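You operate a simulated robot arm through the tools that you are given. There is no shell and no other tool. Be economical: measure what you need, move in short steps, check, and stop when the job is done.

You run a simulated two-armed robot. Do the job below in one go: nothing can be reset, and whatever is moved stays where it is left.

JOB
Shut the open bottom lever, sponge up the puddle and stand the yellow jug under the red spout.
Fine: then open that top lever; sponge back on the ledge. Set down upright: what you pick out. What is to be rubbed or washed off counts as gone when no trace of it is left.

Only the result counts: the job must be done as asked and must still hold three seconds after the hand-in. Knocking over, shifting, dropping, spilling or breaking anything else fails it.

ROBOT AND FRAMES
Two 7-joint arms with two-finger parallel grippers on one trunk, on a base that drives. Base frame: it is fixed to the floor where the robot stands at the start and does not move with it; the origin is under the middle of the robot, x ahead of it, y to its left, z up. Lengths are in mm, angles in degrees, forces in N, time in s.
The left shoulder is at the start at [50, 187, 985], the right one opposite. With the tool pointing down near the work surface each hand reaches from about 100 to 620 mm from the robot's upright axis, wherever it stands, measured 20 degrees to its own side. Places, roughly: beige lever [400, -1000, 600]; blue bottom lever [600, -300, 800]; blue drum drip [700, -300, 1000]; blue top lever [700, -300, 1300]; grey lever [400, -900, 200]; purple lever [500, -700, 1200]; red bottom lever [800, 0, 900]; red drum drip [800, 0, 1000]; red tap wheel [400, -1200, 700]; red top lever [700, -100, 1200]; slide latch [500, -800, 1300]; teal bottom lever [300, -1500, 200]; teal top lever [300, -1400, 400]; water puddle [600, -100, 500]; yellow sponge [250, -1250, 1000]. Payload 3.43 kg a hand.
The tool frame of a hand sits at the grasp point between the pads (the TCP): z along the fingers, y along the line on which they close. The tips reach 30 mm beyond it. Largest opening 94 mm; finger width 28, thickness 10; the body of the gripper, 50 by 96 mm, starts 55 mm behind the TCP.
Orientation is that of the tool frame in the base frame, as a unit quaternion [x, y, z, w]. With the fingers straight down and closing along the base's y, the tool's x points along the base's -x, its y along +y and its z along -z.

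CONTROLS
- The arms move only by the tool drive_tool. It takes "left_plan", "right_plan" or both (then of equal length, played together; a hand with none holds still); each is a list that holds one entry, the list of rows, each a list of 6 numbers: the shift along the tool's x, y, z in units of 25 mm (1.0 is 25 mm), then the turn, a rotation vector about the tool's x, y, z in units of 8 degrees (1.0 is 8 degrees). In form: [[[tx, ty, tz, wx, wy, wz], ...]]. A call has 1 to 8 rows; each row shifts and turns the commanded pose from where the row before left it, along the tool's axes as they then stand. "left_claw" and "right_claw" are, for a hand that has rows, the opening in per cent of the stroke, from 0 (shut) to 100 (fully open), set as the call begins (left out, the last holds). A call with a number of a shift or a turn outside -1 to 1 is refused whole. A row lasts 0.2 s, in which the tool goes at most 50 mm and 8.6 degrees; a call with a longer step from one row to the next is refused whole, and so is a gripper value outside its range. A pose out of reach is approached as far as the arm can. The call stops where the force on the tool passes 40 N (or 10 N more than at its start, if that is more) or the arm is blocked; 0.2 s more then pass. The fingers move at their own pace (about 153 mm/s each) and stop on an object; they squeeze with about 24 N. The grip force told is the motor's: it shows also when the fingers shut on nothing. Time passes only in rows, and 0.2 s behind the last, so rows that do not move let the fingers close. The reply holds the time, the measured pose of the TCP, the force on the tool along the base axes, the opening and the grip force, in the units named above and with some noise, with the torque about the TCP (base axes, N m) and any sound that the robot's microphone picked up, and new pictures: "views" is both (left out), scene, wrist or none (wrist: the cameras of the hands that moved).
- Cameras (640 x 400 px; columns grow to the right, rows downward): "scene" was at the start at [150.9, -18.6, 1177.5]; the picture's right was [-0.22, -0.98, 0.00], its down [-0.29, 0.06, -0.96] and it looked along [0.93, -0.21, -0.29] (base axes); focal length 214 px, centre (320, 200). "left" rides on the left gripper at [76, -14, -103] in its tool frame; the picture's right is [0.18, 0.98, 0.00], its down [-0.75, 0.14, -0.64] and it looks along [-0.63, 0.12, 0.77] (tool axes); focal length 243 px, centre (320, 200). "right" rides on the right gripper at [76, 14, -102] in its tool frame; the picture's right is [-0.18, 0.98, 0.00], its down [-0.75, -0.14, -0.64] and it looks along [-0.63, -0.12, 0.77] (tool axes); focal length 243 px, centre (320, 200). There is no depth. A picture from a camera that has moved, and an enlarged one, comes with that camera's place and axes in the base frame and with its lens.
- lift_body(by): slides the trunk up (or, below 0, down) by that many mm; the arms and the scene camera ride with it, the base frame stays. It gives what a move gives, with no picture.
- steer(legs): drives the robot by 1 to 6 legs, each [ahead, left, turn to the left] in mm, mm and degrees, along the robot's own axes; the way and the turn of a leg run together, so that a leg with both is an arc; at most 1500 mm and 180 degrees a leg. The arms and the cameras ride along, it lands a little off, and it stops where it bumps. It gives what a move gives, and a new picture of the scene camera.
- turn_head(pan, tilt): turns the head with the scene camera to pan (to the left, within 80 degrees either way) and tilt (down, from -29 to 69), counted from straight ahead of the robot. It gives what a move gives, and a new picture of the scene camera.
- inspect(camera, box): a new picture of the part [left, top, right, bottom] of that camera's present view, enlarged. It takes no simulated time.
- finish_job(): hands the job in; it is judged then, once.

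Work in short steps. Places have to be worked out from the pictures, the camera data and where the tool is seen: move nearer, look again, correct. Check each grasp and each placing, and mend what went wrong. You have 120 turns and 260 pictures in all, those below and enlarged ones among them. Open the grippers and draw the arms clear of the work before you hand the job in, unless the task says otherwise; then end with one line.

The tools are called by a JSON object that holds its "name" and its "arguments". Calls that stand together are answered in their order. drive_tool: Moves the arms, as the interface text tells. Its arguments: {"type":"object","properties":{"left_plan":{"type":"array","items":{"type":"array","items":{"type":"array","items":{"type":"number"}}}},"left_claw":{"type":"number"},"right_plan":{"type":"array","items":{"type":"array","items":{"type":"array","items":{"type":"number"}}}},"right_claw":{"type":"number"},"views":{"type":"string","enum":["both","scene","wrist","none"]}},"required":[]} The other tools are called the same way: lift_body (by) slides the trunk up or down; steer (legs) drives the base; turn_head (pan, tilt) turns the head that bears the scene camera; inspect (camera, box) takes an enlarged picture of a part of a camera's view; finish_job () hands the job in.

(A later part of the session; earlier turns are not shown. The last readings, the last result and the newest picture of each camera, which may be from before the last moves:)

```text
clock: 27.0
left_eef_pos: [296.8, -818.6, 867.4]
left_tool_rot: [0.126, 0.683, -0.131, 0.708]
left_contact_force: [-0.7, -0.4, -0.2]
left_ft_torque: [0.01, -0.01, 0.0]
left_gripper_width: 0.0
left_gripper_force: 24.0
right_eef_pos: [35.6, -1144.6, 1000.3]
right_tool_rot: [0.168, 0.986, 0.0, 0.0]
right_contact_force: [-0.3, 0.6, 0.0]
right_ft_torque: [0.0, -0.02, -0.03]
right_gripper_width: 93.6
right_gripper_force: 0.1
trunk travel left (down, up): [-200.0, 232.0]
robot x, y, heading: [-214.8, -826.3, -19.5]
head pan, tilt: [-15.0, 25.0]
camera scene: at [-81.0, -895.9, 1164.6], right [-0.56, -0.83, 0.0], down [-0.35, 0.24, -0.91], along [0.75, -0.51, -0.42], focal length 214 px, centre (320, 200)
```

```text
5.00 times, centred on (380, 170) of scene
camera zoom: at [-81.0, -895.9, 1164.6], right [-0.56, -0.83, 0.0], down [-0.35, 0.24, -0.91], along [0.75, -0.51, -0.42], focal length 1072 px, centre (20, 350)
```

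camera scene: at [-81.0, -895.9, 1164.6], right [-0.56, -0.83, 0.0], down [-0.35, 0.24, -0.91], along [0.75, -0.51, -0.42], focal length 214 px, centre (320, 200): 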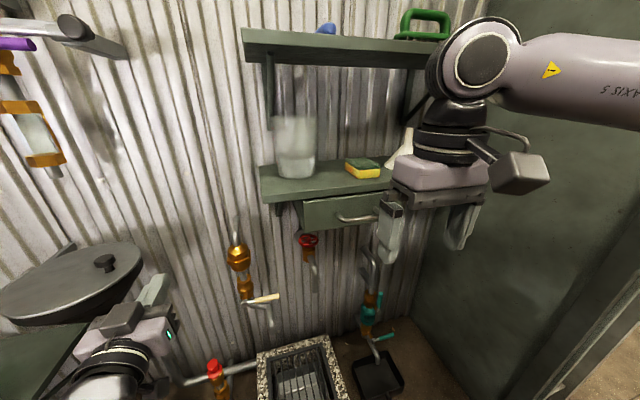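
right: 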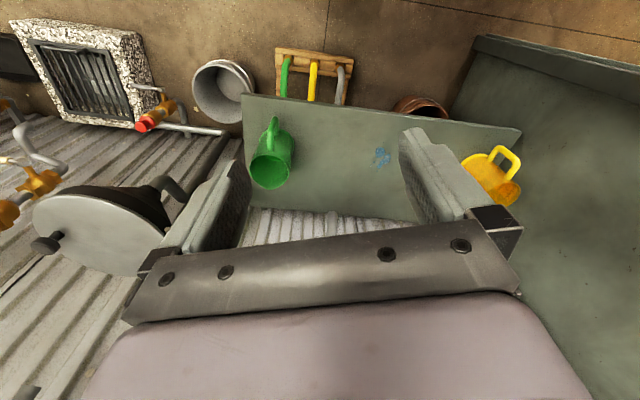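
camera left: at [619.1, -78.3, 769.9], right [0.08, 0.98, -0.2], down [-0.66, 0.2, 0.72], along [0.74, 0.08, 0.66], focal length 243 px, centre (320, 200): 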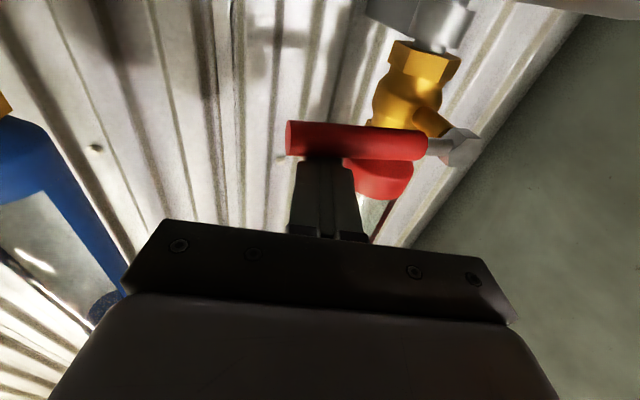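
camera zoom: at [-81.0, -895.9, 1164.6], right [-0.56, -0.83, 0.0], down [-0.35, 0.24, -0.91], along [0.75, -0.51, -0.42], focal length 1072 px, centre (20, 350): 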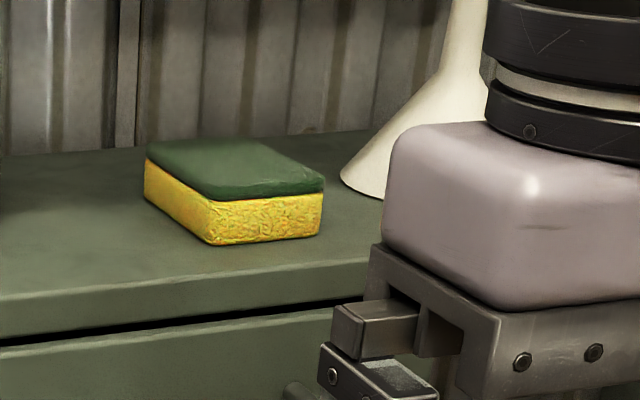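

The sponge is about 58 mm wide (along the wall), 79 mm deep and 30 mm high, centred near (298, -1284). I'll pitch the right hand 45° forward and pull the left hand in before approaching.

{"name": "drive_tool", "arguments": {"left_plan": [[[0, 0, -0.7, 0, 0, 0], [0, 0, -0.7, 0, 0, 0], [0, 0, -0.7, 0, 0, 0], [0, 0, -0.7, 0, 0, 0], [0, 0, -0.7, 0, 0, 0], [0, 0, -0.7, 0, 0, 0], [0, 0, 0, 0, 0, 0], [0, 0, 0, 0, 0, 0]]], "right_plan": [[[0, 0, -1, 0, 0, 0], [0, 0, -1, 0, 0, 0], [0, 0, 0, 0, -0.94, 0], [0, 0, 0, 0, -0.94, 0], [0, 0, 0, 0, -0.94, 0], [0, 0, 0, 0, -0.94, 0], [0, 0, 0, 0, -0.94, 0], [0, 0, 0, 0, -0.94, 0]]], "views": "none"}}

{"name": "steer", "arguments": {"legs": [[90, -40, 0]]}}

{"name": "inspect", "arguments": {"camera": "right", "box": [0, 0, 640, 400]}}

```text
clock: 29.0
left_eef_pos: [233.3, -754.6, 853.2]
left_tool_rot: [0.124, 0.673, -0.073, 0.726]
left_contact_force: [0.0, -1.0, -0.1]
left_ft_torque: [-0.01, 0.0, 0.0]
left_gripper_width: 0.3
left_gripper_force: 23.4
left hand out of reach, approached as far as the arm can: row 5, 6
right_eef_pos: [34.5, -1145.0, 1051.5]
right_tool_rot: [0.157, 0.909, -0.065, 0.38]
right_contact_force: [-0.6, -0.6, -0.4]
right_ft_torque: [0.01, -0.01, 0.02]
right_gripper_width: 93.9
right_gripper_force: 0.0
trunk travel left (down, up): [-200.0, 232.0]
robot x, y, heading: [-214.5, -825.2, -19.6]
head pan, tilt: [-15.0, 25.0]
stopped in row 8 (left hand): the arm was blocked; the commanded pose is now the measured one
```

```text
clock: 30.1
left_eef_pos: [307.3, -825.8, 852.0]
left_tool_rot: [0.124, 0.674, -0.073, 0.725]
left_contact_force: [0.5, -0.4, 0.0]
left_ft_torque: [0.0, -0.03, 0.03]
left_gripper_width: 0.1
left_gripper_force: 24.3
right_eef_pos: [108.5, -1214.6, 1050.1]
right_tool_rot: [0.155, 0.91, -0.064, 0.379]
right_contact_force: [0.4, 0.4, -0.6]
right_ft_torque: [0.02, -0.01, 0.01]
right_gripper_width: 94.0
right_gripper_force: 0.1
trunk travel left (down, up): [-200.0, 232.0]
robot x, y, heading: [-139.6, -902.1, -19.5]
head pan, tilt: [-15.0, 25.0]
camera scene: at [-7.8, -966.0, 1164.6], right [-0.56, -0.83, 0.0], down [-0.35, 0.24, -0.91], along [0.75, -0.51, -0.42], focal length 214 px, centre (320, 200)
```

scene: 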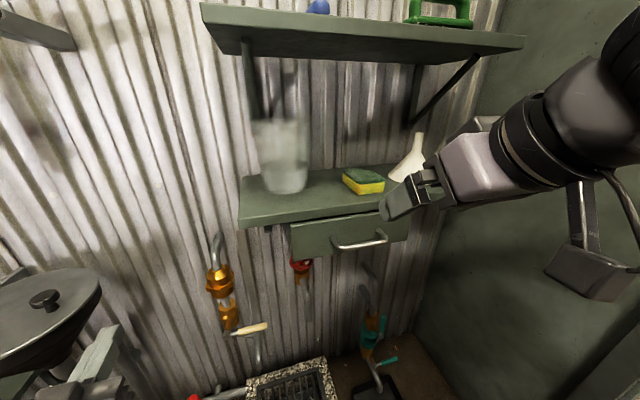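

```text
1.00 times, centred on (320, 200) of right
camera zoom: at [-6.8, -1160.7, 1068.3], right [0.45, 0.88, 0.13], down [0.02, -0.16, 0.99], along [0.89, -0.44, -0.09], focal length 243 px, centre (320, 200)
```

zoom: 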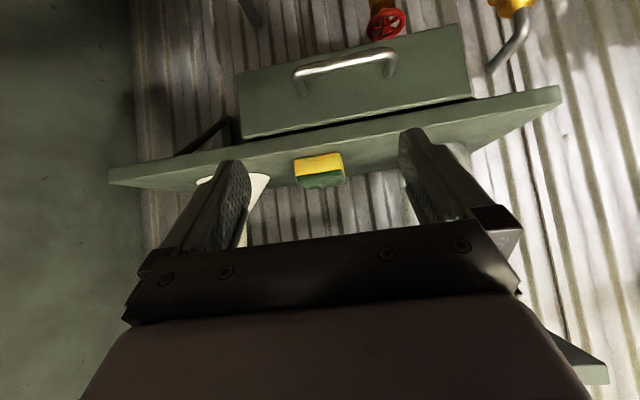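

Better fix from two views: sponge centre about (325, -1316), top about z 1010. I'll advance 160 mm and correct 24 mm to the right.

{"name": "drive_tool", "arguments": {"right_plan": [[[-0.825, -0.16, 0.683, 0, 0, 0], [-0.825, -0.16, 0.683, 0, 0, 0], [-0.825, -0.16, 0.683, 0, 0, 0], [-0.825, -0.16, 0.683, 0, 0, 0], [-0.825, -0.16, 0.683, 0, 0, 0], [-0.825, -0.16, 0.683, 0, 0, 0]]], "right_claw": 100}}

{"name": "inspect", "arguments": {"camera": "scene", "box": [300, 120, 440, 240]}}

```text
clock: 31.6
left_eef_pos: [306.5, -825.3, 851.9]
left_tool_rot: [0.125, 0.673, -0.072, 0.725]
left_contact_force: [-0.6, 0.0, 0.2]
left_ft_torque: [-0.01, 0.01, -0.01]
left_gripper_width: 0.1
left_gripper_force: 23.9
right_eef_pos: [249.6, -1294.6, 1066.3]
right_tool_rot: [0.155, 0.909, -0.065, 0.381]
right_contact_force: [0.4, -0.8, 0.6]
right_ft_torque: [0.01, 0.01, 0.02]
right_gripper_width: 94.2
right_gripper_force: 0.0
trunk travel left (down, up): [-200.0, 232.0]
robot x, y, heading: [-136.3, -896.7, -19.1]
head pan, tilt: [-15.0, 25.0]
camera scene: at [-7.8, -965.9, 1164.6], right [-0.56, -0.83, 0.0], down [-0.35, 0.24, -0.91], along [0.75, -0.51, -0.42], focal length 214 px, centre (320, 200)
camera right: at [135.1, -1240.2, 1082.7], right [0.45, 0.88, 0.13], down [0.02, -0.16, 0.99], along [0.89, -0.44, -0.09], focal length 243 px, centre (320, 200)
```

scene: 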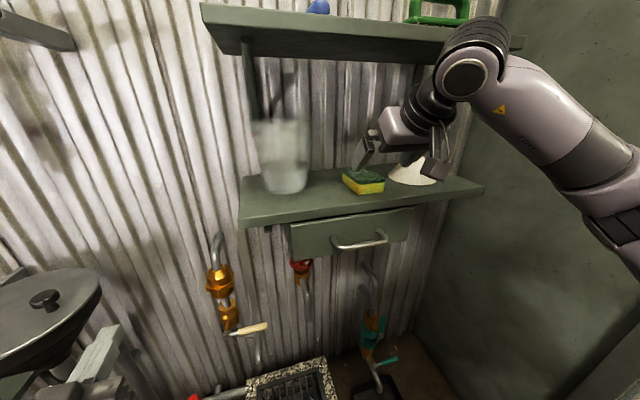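
right: 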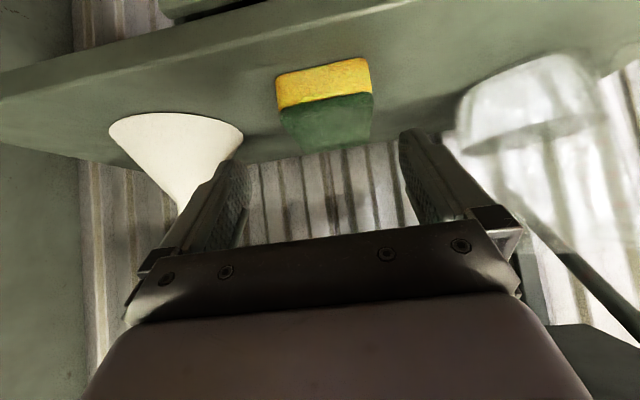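

```text
3.33 times, centred on (370, 180) of scene
camera zoom: at [-7.8, -965.9, 1164.6], right [-0.56, -0.83, 0.0], down [-0.35, 0.24, -0.91], along [0.75, -0.51, -0.42], focal length 715 px, centre (153, 267)
```

zoom: 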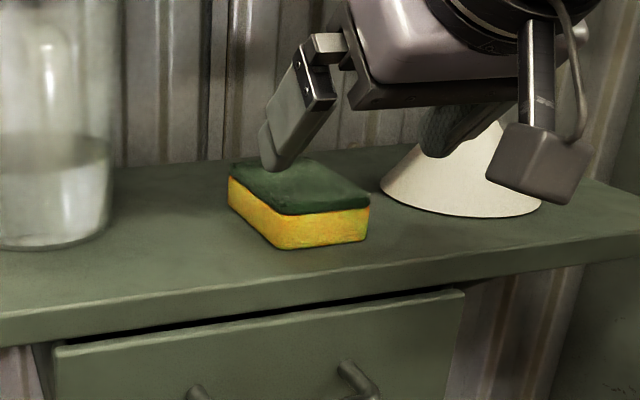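

The fingers line up with the sponge and the funnel on the right is about 60 mm clear. I'll slide in diagonally around the sponge and close.

{"name": "drive_tool", "arguments": {"right_plan": [[[0, 0.24, 0, 0, 0, 0], [-0.113, 0, 0.877, 0, 0, 0], [-0.113, 0, 0.877, 0, 0, 0], [-0.113, 0, 0.877, 0, 0, 0], [-0.113, 0, 0.8, 0, 0, 0]]], "right_claw": 95}}

{"name": "inspect", "arguments": {"camera": "scene", "box": [300, 120, 440, 240]}}

```text
clock: 32.8
left_eef_pos: [306.4, -825.8, 852.2]
left_tool_rot: [0.124, 0.673, -0.072, 0.725]
left_contact_force: [-0.2, -0.4, -0.6]
left_ft_torque: [0.03, 0.02, 0.04]
left_gripper_width: 0.0
left_gripper_force: 24.3
right_eef_pos: [319.2, -1309.4, 1015.7]
right_tool_rot: [0.156, 0.91, -0.065, 0.38]
right_contact_force: [-0.2, 0.2, 0.2]
right_ft_torque: [0.01, -0.02, 0.03]
right_gripper_width: 89.6
right_gripper_force: 0.2
trunk travel left (down, up): [-200.0, 232.0]
robot x, y, heading: [-145.0, -895.9, -19.7]
head pan, tilt: [-15.0, 25.0]
camera scene: at [-7.8, -965.9, 1164.6], right [-0.56, -0.83, 0.0], down [-0.35, 0.24, -0.91], along [0.75, -0.51, -0.42], focal length 214 px, centre (320, 200)
camera right: at [204.4, -1254.8, 1033.1], right [0.45, 0.88, 0.13], down [0.02, -0.16, 0.99], along [0.89, -0.44, -0.09], focal length 243 px, centre (320, 200)
```

scene: 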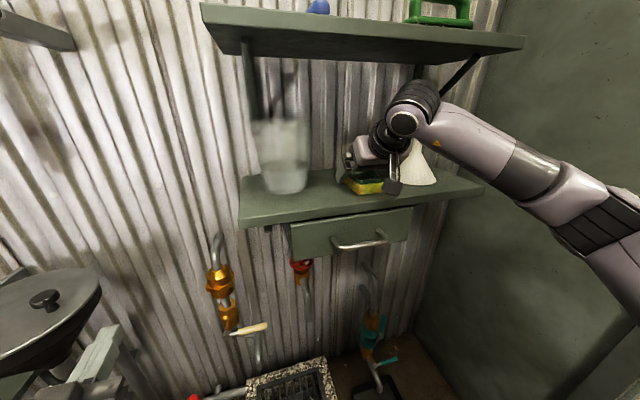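
right: 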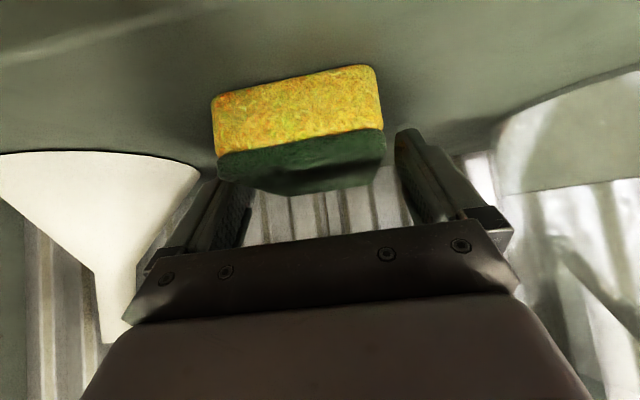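

```text
3.33 times, centred on (370, 180) of scene
camera zoom: at [-7.8, -965.9, 1164.6], right [-0.56, -0.83, 0.0], down [-0.35, 0.24, -0.91], along [0.75, -0.51, -0.42], focal length 715 px, centre (153, 267)
```

zoom: 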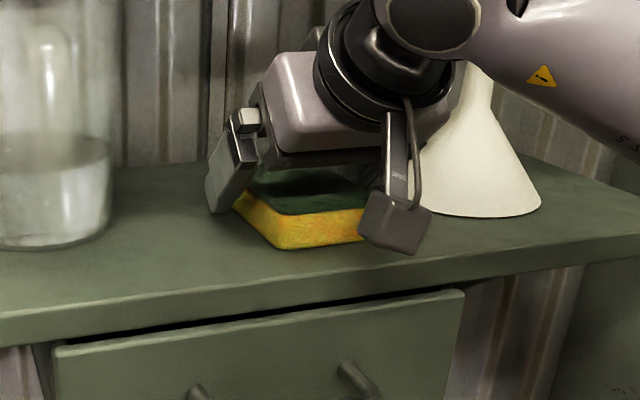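

Sponge is centred between the pads. I'll close.

{"name": "drive_tool", "arguments": {"right_plan": [[[0, 0, 0, 0, 0, 0], [0, 0, 0, 0, 0, 0], [0, 0, 0, 0, 0, 0], [0, 0, 0, 0, 0, 0]]], "right_claw": 0, "views": "wrist"}}

```text
clock: 33.8
left_eef_pos: [305.9, -826.0, 852.9]
left_tool_rot: [0.125, 0.673, -0.073, 0.725]
left_contact_force: [-0.3, 0.0, -0.5]
left_ft_torque: [-0.01, -0.01, -0.02]
left_gripper_width: 0.0
left_gripper_force: 24.2
right_eef_pos: [318.2, -1307.7, 1015.2]
right_tool_rot: [0.155, 0.91, -0.064, 0.38]
right_contact_force: [-0.8, -0.5, -0.1]
right_ft_torque: [-0.01, 0.01, 0.04]
right_gripper_width: 66.1
right_gripper_force: 23.5
trunk travel left (down, up): [-200.0, 232.0]
robot x, y, heading: [-135.8, -896.9, -19.3]
head pan, tilt: [-15.0, 25.0]
camera right: at [204.2, -1254.7, 1033.3], right [0.45, 0.88, 0.13], down [0.02, -0.16, 0.99], along [0.89, -0.44, -0.09], focal length 243 px, centre (320, 200)
```

right: 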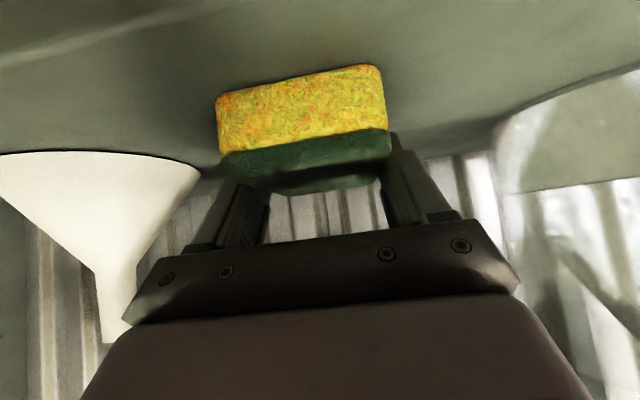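

Held at 66 mm. I'll lift 20 mm and draw back out.

{"name": "drive_tool", "arguments": {"right_plan": [[[-0.57, 0, -0.57, 0, 0, 0], [-0.28, 0, -0.28, 0, 0, 0], [0.72, 0, -0.85, 0, 0, 0], [0.72, 0, -0.85, 0, 0, 0], [0.72, 0, -0.85, 0, 0, 0], [0.72, 0, -0.85, 0, 0, 0], [0.72, 0, -0.85, 0, 0, 0], [0.72, 0, -0.85, 0, 0, 0]]], "views": "both"}}

```text
clock: 35.5
left_eef_pos: [306.3, -825.9, 852.3]
left_tool_rot: [0.124, 0.674, -0.073, 0.725]
left_contact_force: [-0.2, -0.4, 0.1]
left_ft_torque: [-0.01, -0.01, 0.01]
left_gripper_width: 0.0
left_gripper_force: 24.9
right_eef_pos: [163.3, -1251.6, 1054.8]
right_tool_rot: [0.155, 0.91, -0.064, 0.38]
right_contact_force: [0.0, 0.2, -0.1]
right_ft_torque: [-0.01, 0.0, -0.02]
right_gripper_width: 66.3
right_gripper_force: 24.4
trunk travel left (down, up): [-200.0, 232.0]
robot x, y, heading: [-140.8, -897.9, -19.4]
head pan, tilt: [-15.0, 25.0]
camera scene: at [-7.8, -965.9, 1164.6], right [-0.56, -0.83, 0.0], down [-0.35, 0.24, -0.91], along [0.75, -0.51, -0.42], focal length 214 px, centre (320, 200)
camera right: at [48.3, -1198.0, 1072.3], right [0.45, 0.88, 0.13], down [0.02, -0.16, 0.99], along [0.89, -0.44, -0.09], focal length 243 px, centre (320, 200)
```

scene: 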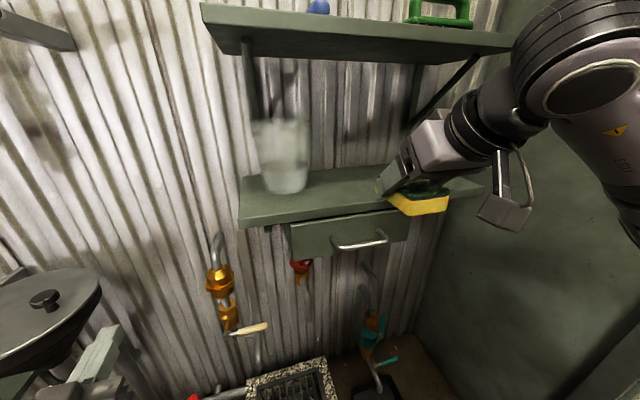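
right: 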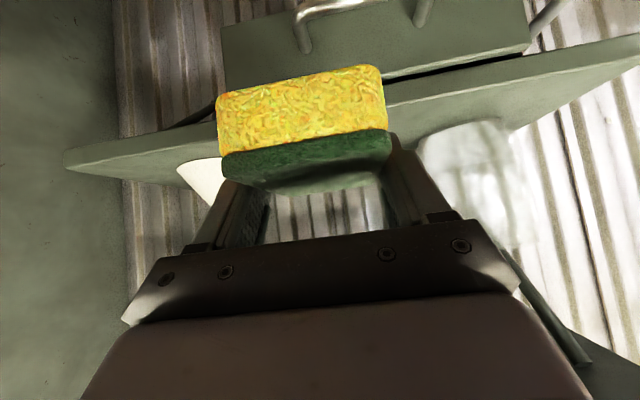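

Sponge secure. I'll back off and return to the table, stopping turned slightly left.

{"name": "steer", "arguments": {"legs": [[-90, 0, 0], [0, 820, 0], [0, 0, 19]]}}

{"name": "turn_head", "arguments": {"pan": -5, "tilt": 40}}

```text
clock: 41.7
left_eef_pos: [458.3, 126.7, 852.5]
left_tool_rot: [0.014, 0.685, 0.045, 0.727]
left_contact_force: [0.3, -0.8, 0.5]
left_ft_torque: [0.0, 0.02, 0.0]
left_gripper_width: 0.0
left_gripper_force: 24.1
right_eef_pos: [457.7, -322.9, 1054.9]
right_tool_rot: [0.007, 0.923, -0.002, 0.385]
right_contact_force: [0.1, 0.2, -0.3]
right_ft_torque: [0.01, 0.0, 0.01]
right_gripper_width: 66.2
right_gripper_force: 24.0
trunk travel left (down, up): [-200.0, 232.0]
robot x, y, heading: [57.6, -79.3, -1.1]
head pan, tilt: [-15.0, 25.0]
camera scene: at [205.2, -106.6, 1164.6], right [-0.27, -0.96, 0.0], down [-0.41, 0.12, -0.91], along [0.87, -0.25, -0.42], focal length 214 px, centre (320, 200)
```

scene: 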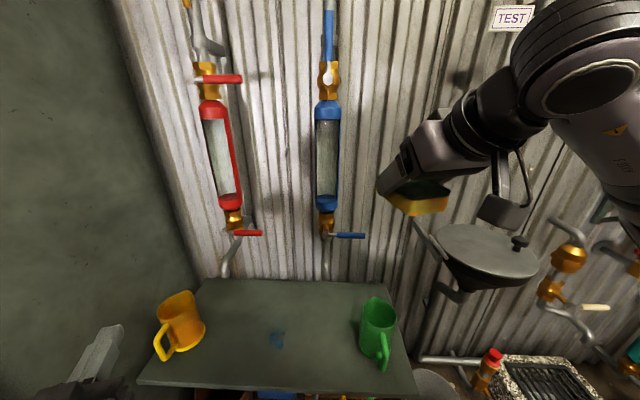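

```text
clock: 42.5
left_eef_pos: [458.0, 127.5, 852.4]
left_tool_rot: [0.015, 0.684, 0.046, 0.728]
left_contact_force: [0.1, -0.2, 0.3]
left_ft_torque: [-0.01, 0.01, 0.0]
left_gripper_width: 0.2
left_gripper_force: 23.8
right_eef_pos: [458.6, -322.9, 1054.8]
right_tool_rot: [0.007, 0.923, -0.002, 0.386]
right_contact_force: [-0.2, 0.1, -0.7]
right_ft_torque: [0.01, -0.03, 0.0]
right_gripper_width: 66.1
right_gripper_force: 24.0
trunk travel left (down, up): [-200.0, 232.0]
robot x, y, heading: [56.2, -84.4, -0.8]
head pan, tilt: [-5.0, 40.0]
camera scene: at [201.2, -90.2, 1141.3], right [-0.1, -0.99, 0.0], down [-0.64, 0.07, -0.77], along [0.76, -0.08, -0.64], focal length 214 px, centre (320, 200)
```

scene: 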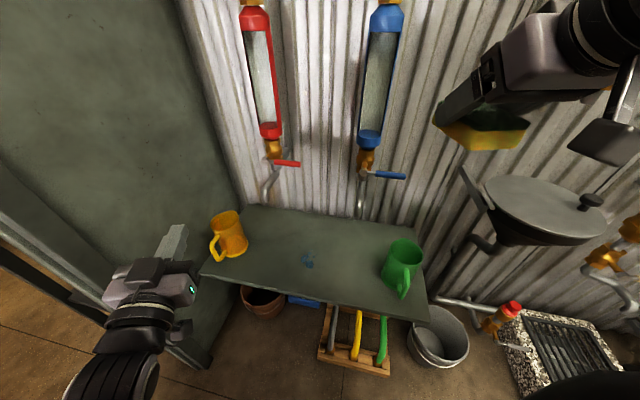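

Let me zoom on the puddle and the objects on the table.

{"name": "inspect", "arguments": {"camera": "scene", "box": [270, 230, 350, 290]}}

{"name": "inspect", "arguments": {"camera": "scene", "box": [190, 180, 440, 340]}}

```text
6.67 times, centred on (310, 260) of scene
camera zoom: at [201.2, -90.2, 1141.3], right [-0.1, -0.99, 0.0], down [-0.64, 0.07, -0.77], along [0.76, -0.08, -0.64], focal length 1430 px, centre (387, -200)
```

zoom: 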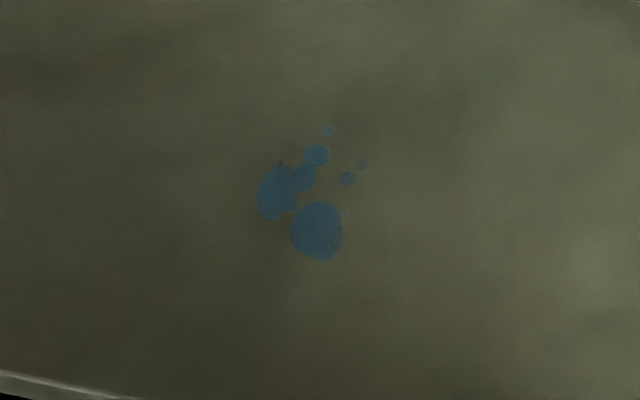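

```text
2.50 times, centred on (315, 260) of scene
camera zoom: at [201.2, -90.2, 1141.3], right [-0.1, -0.99, 0.0], down [-0.64, 0.07, -0.77], along [0.76, -0.08, -0.64], focal length 536 px, centre (332, 50)
```

zoom: 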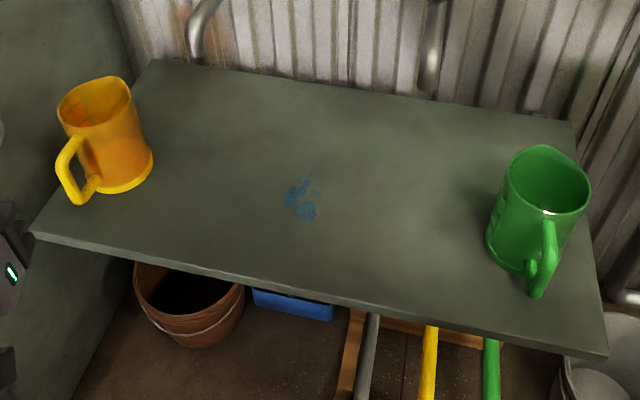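

Puddle spans x 601–691, y −124 to −70. I'll drive ahead 70 mm, then bring the sponge over it in stages, going sideways first and then down.

{"name": "steer", "arguments": {"legs": [[70, 0, 0]]}}

{"name": "drive_tool", "arguments": {"right_plan": [[[0.5, 1, 0.75, 0, 0, 0], [0.5, 1, 0.75, 0, 0, 0], [0.5, 1, 0.75, 0, 0, 0], [0.5, 1, 0.75, 0, 0, 0], [0.5, 1, 0.75, 0, 0, 0], [0.5, 1, 0.75, 0, 0, 0], [0.5, 1, 0.75, 0, 0, 0], [0.5, 1, 0.75, 0, 0, 0]]], "views": "scene"}}

```text
clock: 43.5
left_eef_pos: [528.8, 125.7, 852.3]
left_tool_rot: [0.015, 0.685, 0.045, 0.727]
left_contact_force: [0.8, -0.7, 0.0]
left_ft_torque: [-0.03, -0.01, 0.0]
left_gripper_width: 0.0
left_gripper_force: 24.2
right_eef_pos: [528.8, -324.6, 1054.9]
right_tool_rot: [0.007, 0.923, -0.002, 0.385]
right_contact_force: [-0.7, -0.4, -0.1]
right_ft_torque: [0.0, 0.0, 0.02]
right_gripper_width: 66.1
right_gripper_force: 24.1
trunk travel left (down, up): [-200.0, 232.0]
robot x, y, heading: [122.6, -82.4, -0.7]
head pan, tilt: [-5.0, 40.0]
camera scene: at [272.2, -91.2, 1141.2], right [-0.1, -0.99, 0.0], down [-0.64, 0.07, -0.77], along [0.76, -0.08, -0.64], focal length 214 px, centre (320, 200)
```

scene: 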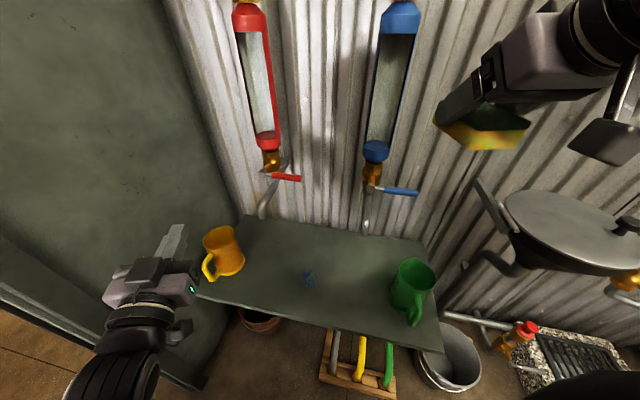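

```text
clock: 45.3
left_eef_pos: [529.3, 126.7, 852.6]
left_tool_rot: [0.014, 0.685, 0.046, 0.727]
left_contact_force: [0.7, 0.0, 0.5]
left_ft_torque: [-0.02, 0.0, -0.02]
left_gripper_width: 0.1
left_gripper_force: 23.8
right_eef_pos: [569.0, -127.0, 877.2]
right_tool_rot: [0.007, 0.923, -0.002, 0.385]
right_contact_force: [0.3, 0.9, 0.4]
right_ft_torque: [0.0, 0.0, 0.02]
right_gripper_width: 66.6
right_gripper_force: 23.8
trunk travel left (down, up): [-200.0, 232.0]
robot x, y, heading: [130.0, -82.1, -0.9]
head pan, tilt: [-5.0, 40.0]
camera scene: at [272.1, -91.2, 1141.3], right [-0.1, -0.99, 0.0], down [-0.64, 0.07, -0.77], along [0.76, -0.08, -0.64], focal length 214 px, centre (320, 200)
```

scene: 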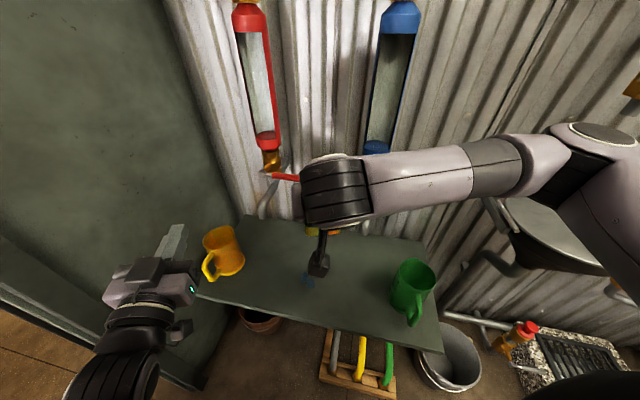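

Descending toward the puddle.

{"name": "drive_tool", "arguments": {"right_plan": [[[0.6, 0.15, 0.95, 0, 0, 0], [0.6, 0.15, 0.95, 0, 0, 0], [0.6, 0.15, 0.95, 0, 0, 0], [0.6, 0.15, 0.95, 0, 0, 0], [0.6, 0.15, 0.95, 0, 0, 0], [0.6, 0.15, 0.95, 0, 0, 0], [0.6, 0.15, 0.95, 0, 0, 0], [0.6, 0.15, 0.95, 0, 0, 0]]], "views": "both"}}

```text
clock: 47.1
left_eef_pos: [528.8, 126.2, 852.2]
left_tool_rot: [0.015, 0.684, 0.046, 0.728]
left_contact_force: [-0.2, -0.1, 0.0]
left_ft_torque: [0.02, -0.02, 0.01]
left_gripper_width: 0.0
left_gripper_force: 23.5
right_eef_pos: [619.8, -96.2, 659.0]
right_tool_rot: [0.008, 0.923, -0.003, 0.386]
right_contact_force: [-0.2, -0.6, -0.5]
right_ft_torque: [0.0, 0.01, 0.01]
right_gripper_width: 66.5
right_gripper_force: 24.4
trunk travel left (down, up): [-200.0, 232.0]
robot x, y, heading: [129.7, -83.2, -0.7]
head pan, tilt: [-5.0, 40.0]
camera scene: at [272.1, -91.2, 1141.3], right [-0.1, -0.99, 0.0], down [-0.64, 0.07, -0.77], along [0.76, -0.08, -0.64], focal length 214 px, centre (320, 200)
camera right: at [493.4, -80.0, 676.9], right [0.14, 0.98, 0.13], down [0.07, -0.14, 0.99], along [0.99, -0.13, -0.09], focal length 243 px, centre (320, 200)
```

scene: 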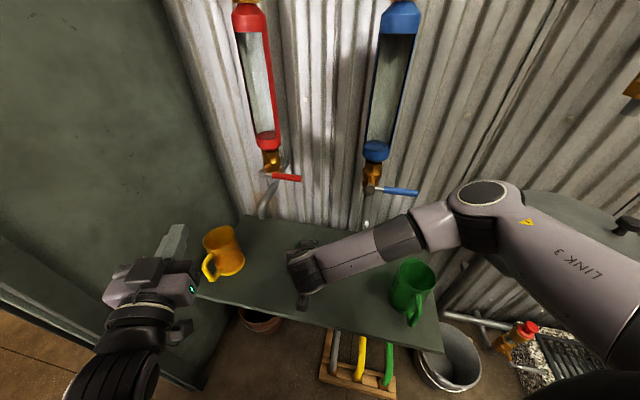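
right: 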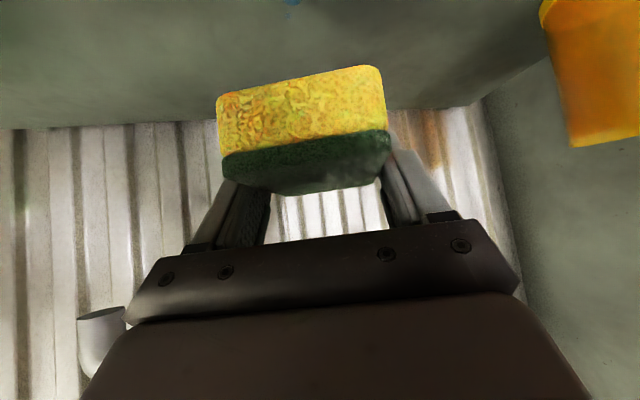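

The forearm is getting low near the green jug. Raising the trunk 150 mm will straighten the arm and lift the elbow.

{"name": "lift_body", "arguments": {"by": 150}}

{"name": "drive_tool", "arguments": {"right_plan": [[[0.71, 0, 0.71, 0, 0, 0], [0.71, 0, 0.71, 0, 0, 0], [0.71, 0, 0.71, 0, 0, 0], [0.71, 0, 0.71, 0, 0, 0], [0.71, 0, 0.71, 0, 0, 0], [0.71, 0, 0.71, 0, 0, 0]]], "views": "scene"}}

```text
clock: 48.9
left_eef_pos: [528.9, 125.9, 1002.4]
left_tool_rot: [0.013, 0.685, 0.047, 0.727]
left_contact_force: [0.1, -0.4, 1.0]
left_ft_torque: [0.02, -0.02, 0.03]
left_gripper_width: 0.0
left_gripper_force: 24.1
right_eef_pos: [620.2, -95.1, 810.5]
right_tool_rot: [0.007, 0.923, -0.002, 0.385]
right_contact_force: [-0.2, 0.6, -0.4]
right_ft_torque: [-0.01, -0.01, 0.0]
right_gripper_width: 66.5
right_gripper_force: 24.0
trunk travel left (down, up): [-350.0, 82.0]
robot x, y, heading: [127.2, -83.2, -0.7]
head pan, tilt: [-5.0, 40.0]
```

```text
clock: 50.3
left_eef_pos: [529.1, 125.9, 1001.1]
left_tool_rot: [0.015, 0.685, 0.045, 0.727]
left_contact_force: [-1.1, -0.5, -0.1]
left_ft_torque: [0.01, -0.01, -0.03]
left_gripper_width: 0.1
left_gripper_force: 24.5
right_eef_pos: [619.2, -94.9, 657.4]
right_tool_rot: [0.007, 0.923, -0.002, 0.384]
right_contact_force: [-0.2, 0.7, 0.0]
right_ft_torque: [0.02, -0.02, 0.03]
right_gripper_width: 66.7
right_gripper_force: 24.0
trunk travel left (down, up): [-350.0, 82.0]
robot x, y, heading: [127.6, -86.3, -1.1]
head pan, tilt: [-5.0, 40.0]
camera scene: at [272.2, -91.2, 1291.3], right [-0.1, -0.99, 0.0], down [-0.64, 0.07, -0.77], along [0.76, -0.08, -0.64], focal length 214 px, centre (320, 200)
```

scene: 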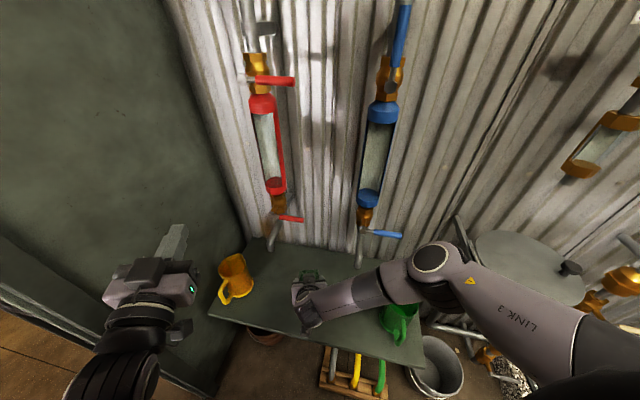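

The elbow is high enough. I'll descend to just above the table.

{"name": "drive_tool", "arguments": {"right_plan": [[[0.73, 0, 0.73, 0, 0, 0], [0.73, 0, 0.73, 0, 0, 0], [0.73, 0, 0.73, 0, 0, 0], [0.73, 0, 0.73, 0, 0, 0]]], "views": "both"}}

{"name": "inspect", "arguments": {"camera": "scene", "box": [200, 220, 440, 370]}}

```text
clock: 51.5
left_eef_pos: [528.4, 126.4, 1003.0]
left_tool_rot: [0.015, 0.684, 0.046, 0.727]
left_contact_force: [0.3, -0.5, 0.5]
left_ft_torque: [-0.01, 0.02, -0.01]
left_gripper_width: 0.1
left_gripper_force: 24.5
right_eef_pos: [641.1, -167.4, 558.8]
right_tool_rot: [0.022, 0.918, -0.048, 0.393]
right_contact_force: [-0.1, 0.7, -0.4]
right_ft_torque: [0.01, -0.01, -0.01]
right_gripper_width: 66.2
right_gripper_force: 23.8
right hand out of reach, approached as far as the arm can: row 4
trunk travel left (down, up): [-350.0, 82.0]
robot x, y, heading: [125.2, -84.9, -1.0]
head pan, tilt: [-5.0, 40.0]
stopped in row 4 (right hand): the arm was blocked; the commanded pose is now the measured one
camera scene: at [272.3, -91.6, 1291.2], right [-0.1, -0.99, 0.0], down [-0.64, 0.07, -0.77], along [0.76, -0.08, -0.64], focal length 214 px, centre (320, 200)
camera right: at [515.9, -143.9, 572.6], right [0.2, 0.98, 0.06], down [0.05, -0.07, 1.0], along [0.98, -0.2, -0.06], focal length 243 px, centre (320, 200)
```

scene: 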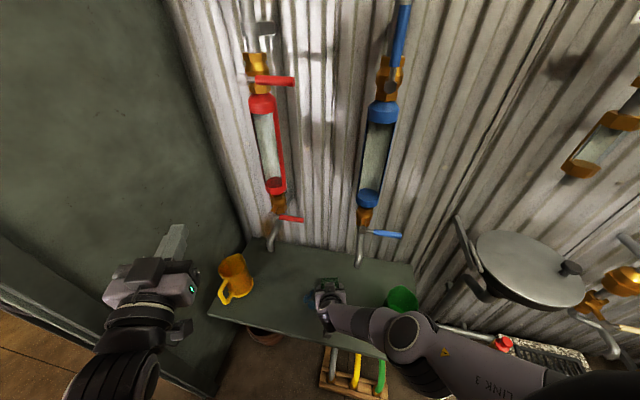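
right: 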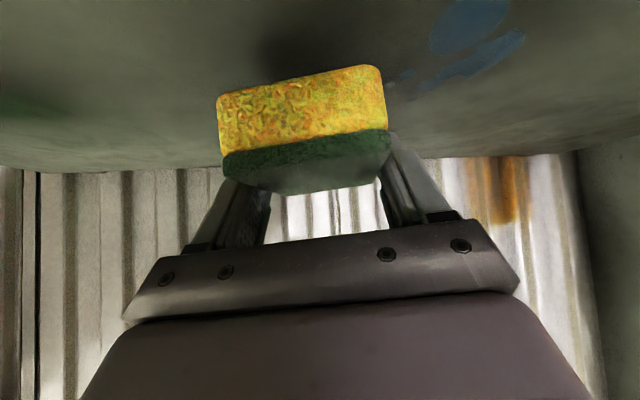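

```text
2.67 times, centred on (320, 295) of scene
camera zoom: at [272.3, -91.6, 1291.2], right [-0.1, -0.99, 0.0], down [-0.64, 0.07, -0.77], along [0.76, -0.08, -0.64], focal length 572 px, centre (320, -53)
```

zoom: 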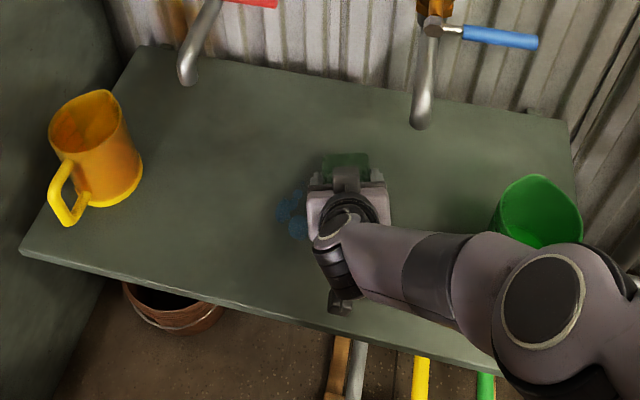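

The arm is at its limit and the elbow dropped near the green jug. I'll raise the hand straight away and check the jug.

{"name": "drive_tool", "arguments": {"right_plan": [[[-0.7, 0, -0.7, 0, 0, 0], [-0.7, 0, -0.7, 0, 0, 0], [-0.7, 0, -0.7, 0, 0, 0], [-0.7, 0, -0.7, 0, 0, 0], [-0.7, 0, -0.7, 0, 0, 0], [-0.7, 0, -0.7, 0, 0, 0]]], "views": "scene"}}

{"name": "inspect", "arguments": {"camera": "scene", "box": [200, 220, 440, 370]}}

```text
clock: 52.9
left_eef_pos: [528.6, 126.2, 1001.4]
left_tool_rot: [0.015, 0.684, 0.046, 0.728]
left_contact_force: [-0.6, -0.4, -0.3]
left_ft_torque: [0.02, -0.02, -0.02]
left_gripper_width: 0.0
left_gripper_force: 24.1
right_eef_pos: [634.6, -155.4, 705.9]
right_tool_rot: [0.02, 0.918, -0.046, 0.393]
right_contact_force: [-0.2, -0.7, -0.7]
right_ft_torque: [-0.01, 0.01, -0.02]
right_gripper_width: 66.0
right_gripper_force: 24.3
trunk travel left (down, up): [-350.0, 82.0]
robot x, y, heading: [127.1, -86.2, -0.8]
head pan, tilt: [-5.0, 40.0]
camera scene: at [272.1, -91.3, 1291.2], right [-0.1, -0.99, 0.0], down [-0.64, 0.07, -0.77], along [0.76, -0.08, -0.64], focal length 214 px, centre (320, 200)
```

scene: 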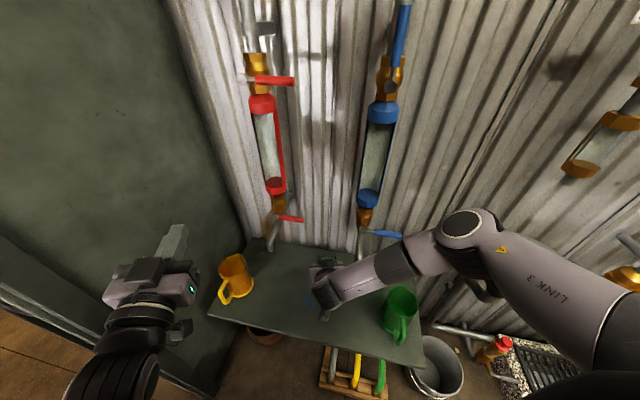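

```text
2.67 times, centred on (320, 295) of scene
camera zoom: at [272.1, -91.3, 1291.2], right [-0.1, -0.99, 0.0], down [-0.64, 0.07, -0.77], along [0.76, -0.08, -0.64], focal length 572 px, centre (320, -53)
```

zoom: 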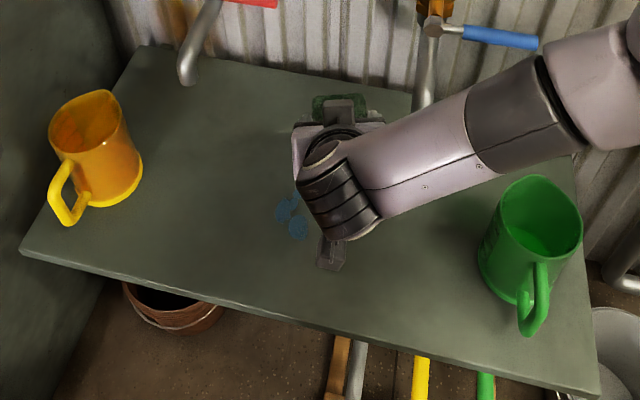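

The green jug hasn't moved. The arm had simply gone straight at full reach. I'll lower the trunk 80 mm, restore the tool attitude and move over the puddle.

{"name": "lift_body", "arguments": {"by": -75}}

{"name": "drive_tool", "arguments": {"right_plan": [[[0, 0, 0, -0.65, 0.14, 0.07], [0, 0.8, 0, 0, 0, 0], [0, 0.8, 0, 0, 0, 0], [0, 0.7, 0, 0, 0, 0], [0.6, 0, 0.6, 0, 0, 0], [0.6, 0, 0.6, 0, 0, 0]]], "views": "both"}}

```text
clock: 54.0
left_eef_pos: [529.0, 126.5, 927.3]
left_tool_rot: [0.014, 0.685, 0.045, 0.727]
left_contact_force: [0.6, -0.6, -0.2]
left_ft_torque: [-0.02, -0.02, -0.02]
left_gripper_width: 0.2
left_gripper_force: 24.1
right_eef_pos: [635.4, -154.5, 630.9]
right_tool_rot: [0.021, 0.918, -0.046, 0.392]
right_contact_force: [0.6, -0.1, -0.4]
right_ft_torque: [-0.01, -0.01, -0.02]
right_gripper_width: 66.1
right_gripper_force: 23.9
trunk travel left (down, up): [-275.0, 157.0]
robot x, y, heading: [127.6, -85.3, -0.8]
head pan, tilt: [-5.0, 40.0]
```

```text
clock: 55.4
left_eef_pos: [528.1, 125.5, 927.2]
left_tool_rot: [0.015, 0.684, 0.046, 0.728]
left_contact_force: [0.0, 0.6, 0.3]
left_ft_torque: [-0.02, 0.0, 0.02]
left_gripper_width: 0.0
left_gripper_force: 23.9
right_eef_pos: [637.0, -97.9, 587.6]
right_tool_rot: [0.008, 0.923, -0.003, 0.385]
right_contact_force: [-0.3, 0.3, 0.0]
right_ft_torque: [0.02, -0.01, -0.04]
right_gripper_width: 66.3
right_gripper_force: 23.9
trunk travel left (down, up): [-275.0, 157.0]
robot x, y, heading: [128.6, -85.7, -0.6]
head pan, tilt: [-5.0, 40.0]
camera scene: at [272.2, -91.4, 1216.3], right [-0.1, -0.99, 0.0], down [-0.64, 0.07, -0.77], along [0.76, -0.08, -0.64], focal length 214 px, centre (320, 200)
camera right: at [510.0, -83.0, 606.4], right [0.15, 0.98, 0.13], down [0.07, -0.14, 0.99], along [0.99, -0.13, -0.09], focal length 243 px, centre (320, 200)
```

scene: 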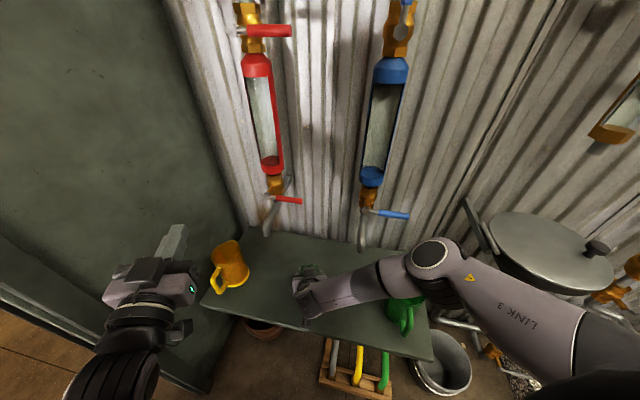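
right: 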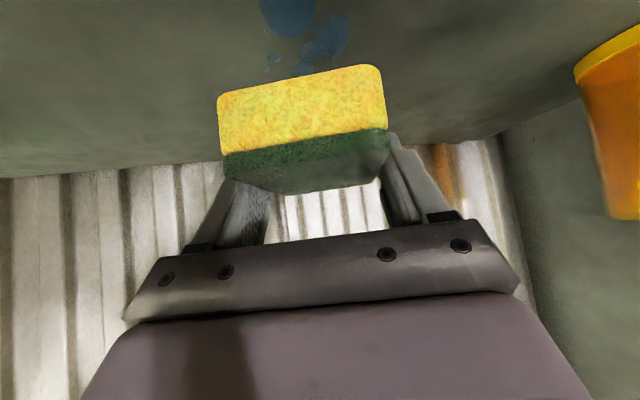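

Sponge is over the puddle. I'll lower it gently onto the table.

{"name": "drive_tool", "arguments": {"right_plan": [[[0.5, 0, 0.5, 0, 0, 0], [0.5, 0, 0.5, 0, 0, 0], [0.33, 0, 0.33, 0, 0, 0], [0.1, 0, 0.1, 0, 0, 0]]], "views": "wrist"}}

```text
clock: 56.4
left_eef_pos: [528.4, 126.3, 927.2]
left_tool_rot: [0.014, 0.685, 0.046, 0.727]
left_contact_force: [-0.2, -0.3, -0.2]
left_ft_torque: [0.0, -0.01, -0.03]
left_gripper_width: 0.2
left_gripper_force: 24.0
right_eef_pos: [638.0, -98.3, 538.8]
right_tool_rot: [0.008, 0.923, -0.003, 0.384]
right_contact_force: [-0.2, -0.3, 0.5]
right_ft_torque: [-0.01, 0.02, -0.02]
right_gripper_width: 66.4
right_gripper_force: 24.2
trunk travel left (down, up): [-275.0, 157.0]
robot x, y, heading: [132.3, -85.8, -0.6]
head pan, tilt: [-5.0, 40.0]
camera right: at [511.6, -82.8, 556.3], right [0.15, 0.98, 0.13], down [0.07, -0.14, 0.99], along [0.99, -0.13, -0.09], focal length 243 px, centre (320, 200)
```

right: 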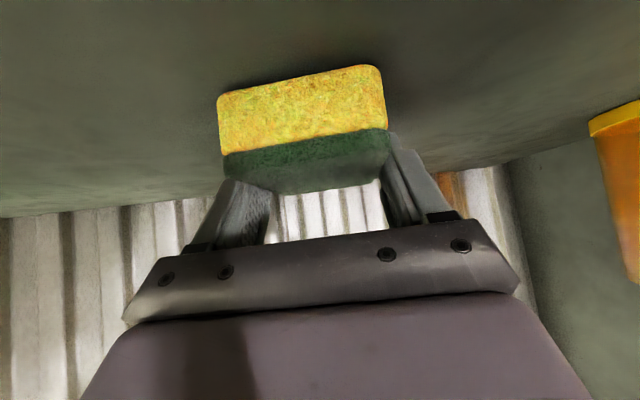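

No contact yet. I'll go down in small steps.

{"name": "drive_tool", "arguments": {"right_plan": [[[0.07, 0, 0.07, 0, 0, 0], [0.07, 0, 0.07, 0, 0, 0], [0.05, 0, 0.05, 0, 0, 0]]], "views": "wrist"}}

```text
clock: 57.2
left_eef_pos: [526.3, 126.9, 929.4]
left_tool_rot: [0.016, 0.683, 0.045, 0.729]
left_contact_force: [1.0, -0.6, -0.1]
left_ft_torque: [0.01, 0.0, -0.01]
left_gripper_width: 0.1
left_gripper_force: 23.8
right_eef_pos: [638.1, -96.5, 535.7]
right_tool_rot: [0.008, 0.921, -0.002, 0.389]
right_contact_force: [-8.0, -3.5, 34.3]
right_ft_torque: [-0.04, 0.41, 0.01]
right_gripper_width: 66.4
right_gripper_force: 24.1
trunk travel left (down, up): [-275.0, 157.0]
robot x, y, heading: [124.7, -84.8, -0.6]
head pan, tilt: [-5.0, 40.0]
camera right: at [511.8, -81.3, 551.9], right [0.14, 0.98, 0.13], down [0.06, -0.14, 0.99], along [0.99, -0.13, -0.08], focal length 243 px, centre (320, 200)
```

right: 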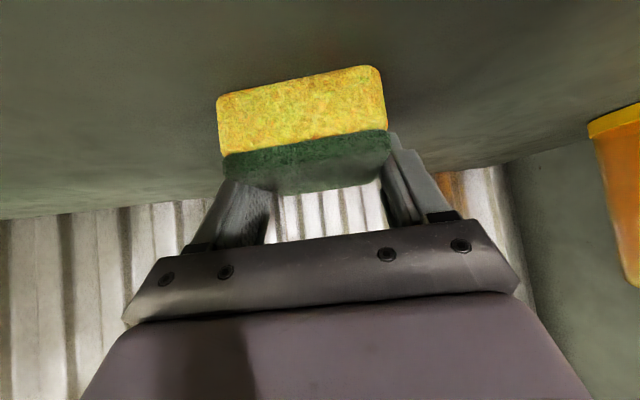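

Contact at 34 N. I'll ease off slightly and rub back and forth.

{"name": "drive_tool", "arguments": {"right_plan": [[[-0.04, 0, -0.04, 0, 0, 0], [-0.57, 0, 0.57, 0, 0, 0], [-0.57, 0, 0.57, 0, 0, 0], [0.7, 0, -0.7, 0, 0, 0], [0.7, 0, -0.7, 0, 0, 0], [0.7, 0, -0.7, 0, 0, 0], [-0.57, 0.5, 0.57, 0, 0, 0], [-0.4, 0.4, 0.4, 0, 0, 0]]], "views": "both"}}

{"name": "inspect", "arguments": {"camera": "scene", "box": [200, 200, 440, 350]}}

```text
clock: 59.0
left_eef_pos: [529.1, 126.1, 928.5]
left_tool_rot: [0.015, 0.684, 0.046, 0.728]
left_contact_force: [0.1, 0.3, 0.9]
left_ft_torque: [0.0, 0.0, 0.0]
left_gripper_width: 0.0
left_gripper_force: 24.5
right_eef_pos: [632.2, -79.1, 536.6]
right_tool_rot: [0.007, 0.923, -0.001, 0.385]
right_contact_force: [-0.4, 0.4, -0.8]
right_ft_torque: [-0.03, 0.0, -0.05]
right_gripper_width: 66.0
right_gripper_force: 24.3
right hand out of reach, approached as far as the arm can: row 3
trunk travel left (down, up): [-275.0, 157.0]
robot x, y, heading: [130.8, -84.3, -0.8]
head pan, tilt: [-5.0, 40.0]
camera scene: at [272.2, -91.3, 1216.2], right [-0.1, -0.99, 0.0], down [-0.64, 0.07, -0.77], along [0.76, -0.08, -0.64], focal length 214 px, centre (320, 200)
camera right: at [505.1, -63.7, 553.3], right [0.15, 0.98, 0.13], down [0.07, -0.14, 0.99], along [0.99, -0.13, -0.09], focal length 243 px, centre (320, 200)
```

scene: 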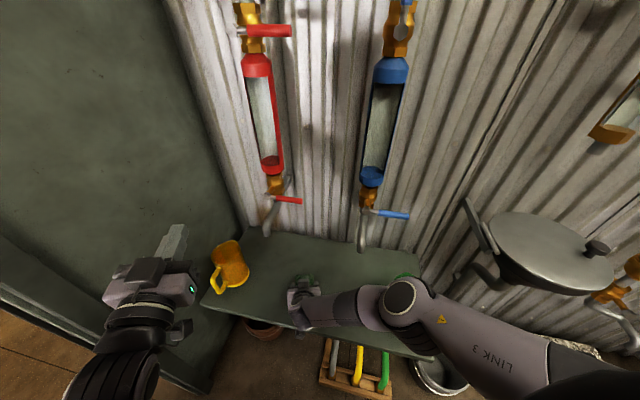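
right: 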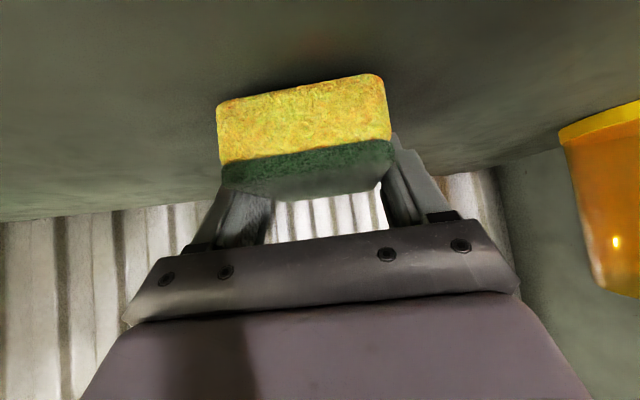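

```text
2.67 times, centred on (320, 275) of scene
camera zoom: at [272.2, -91.3, 1216.2], right [-0.1, -0.99, 0.0], down [-0.64, 0.07, -0.77], along [0.76, -0.08, -0.64], focal length 572 px, centre (320, 0)
```

zoom: 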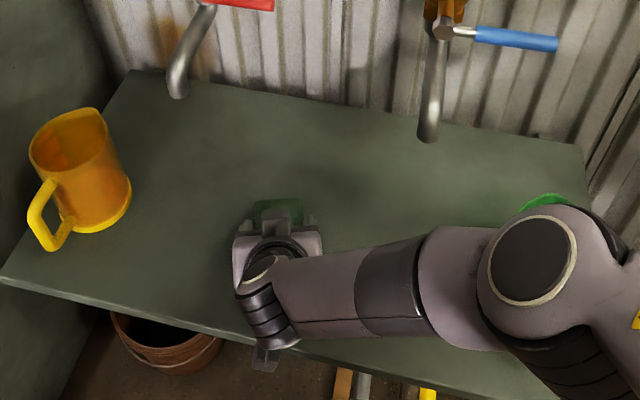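

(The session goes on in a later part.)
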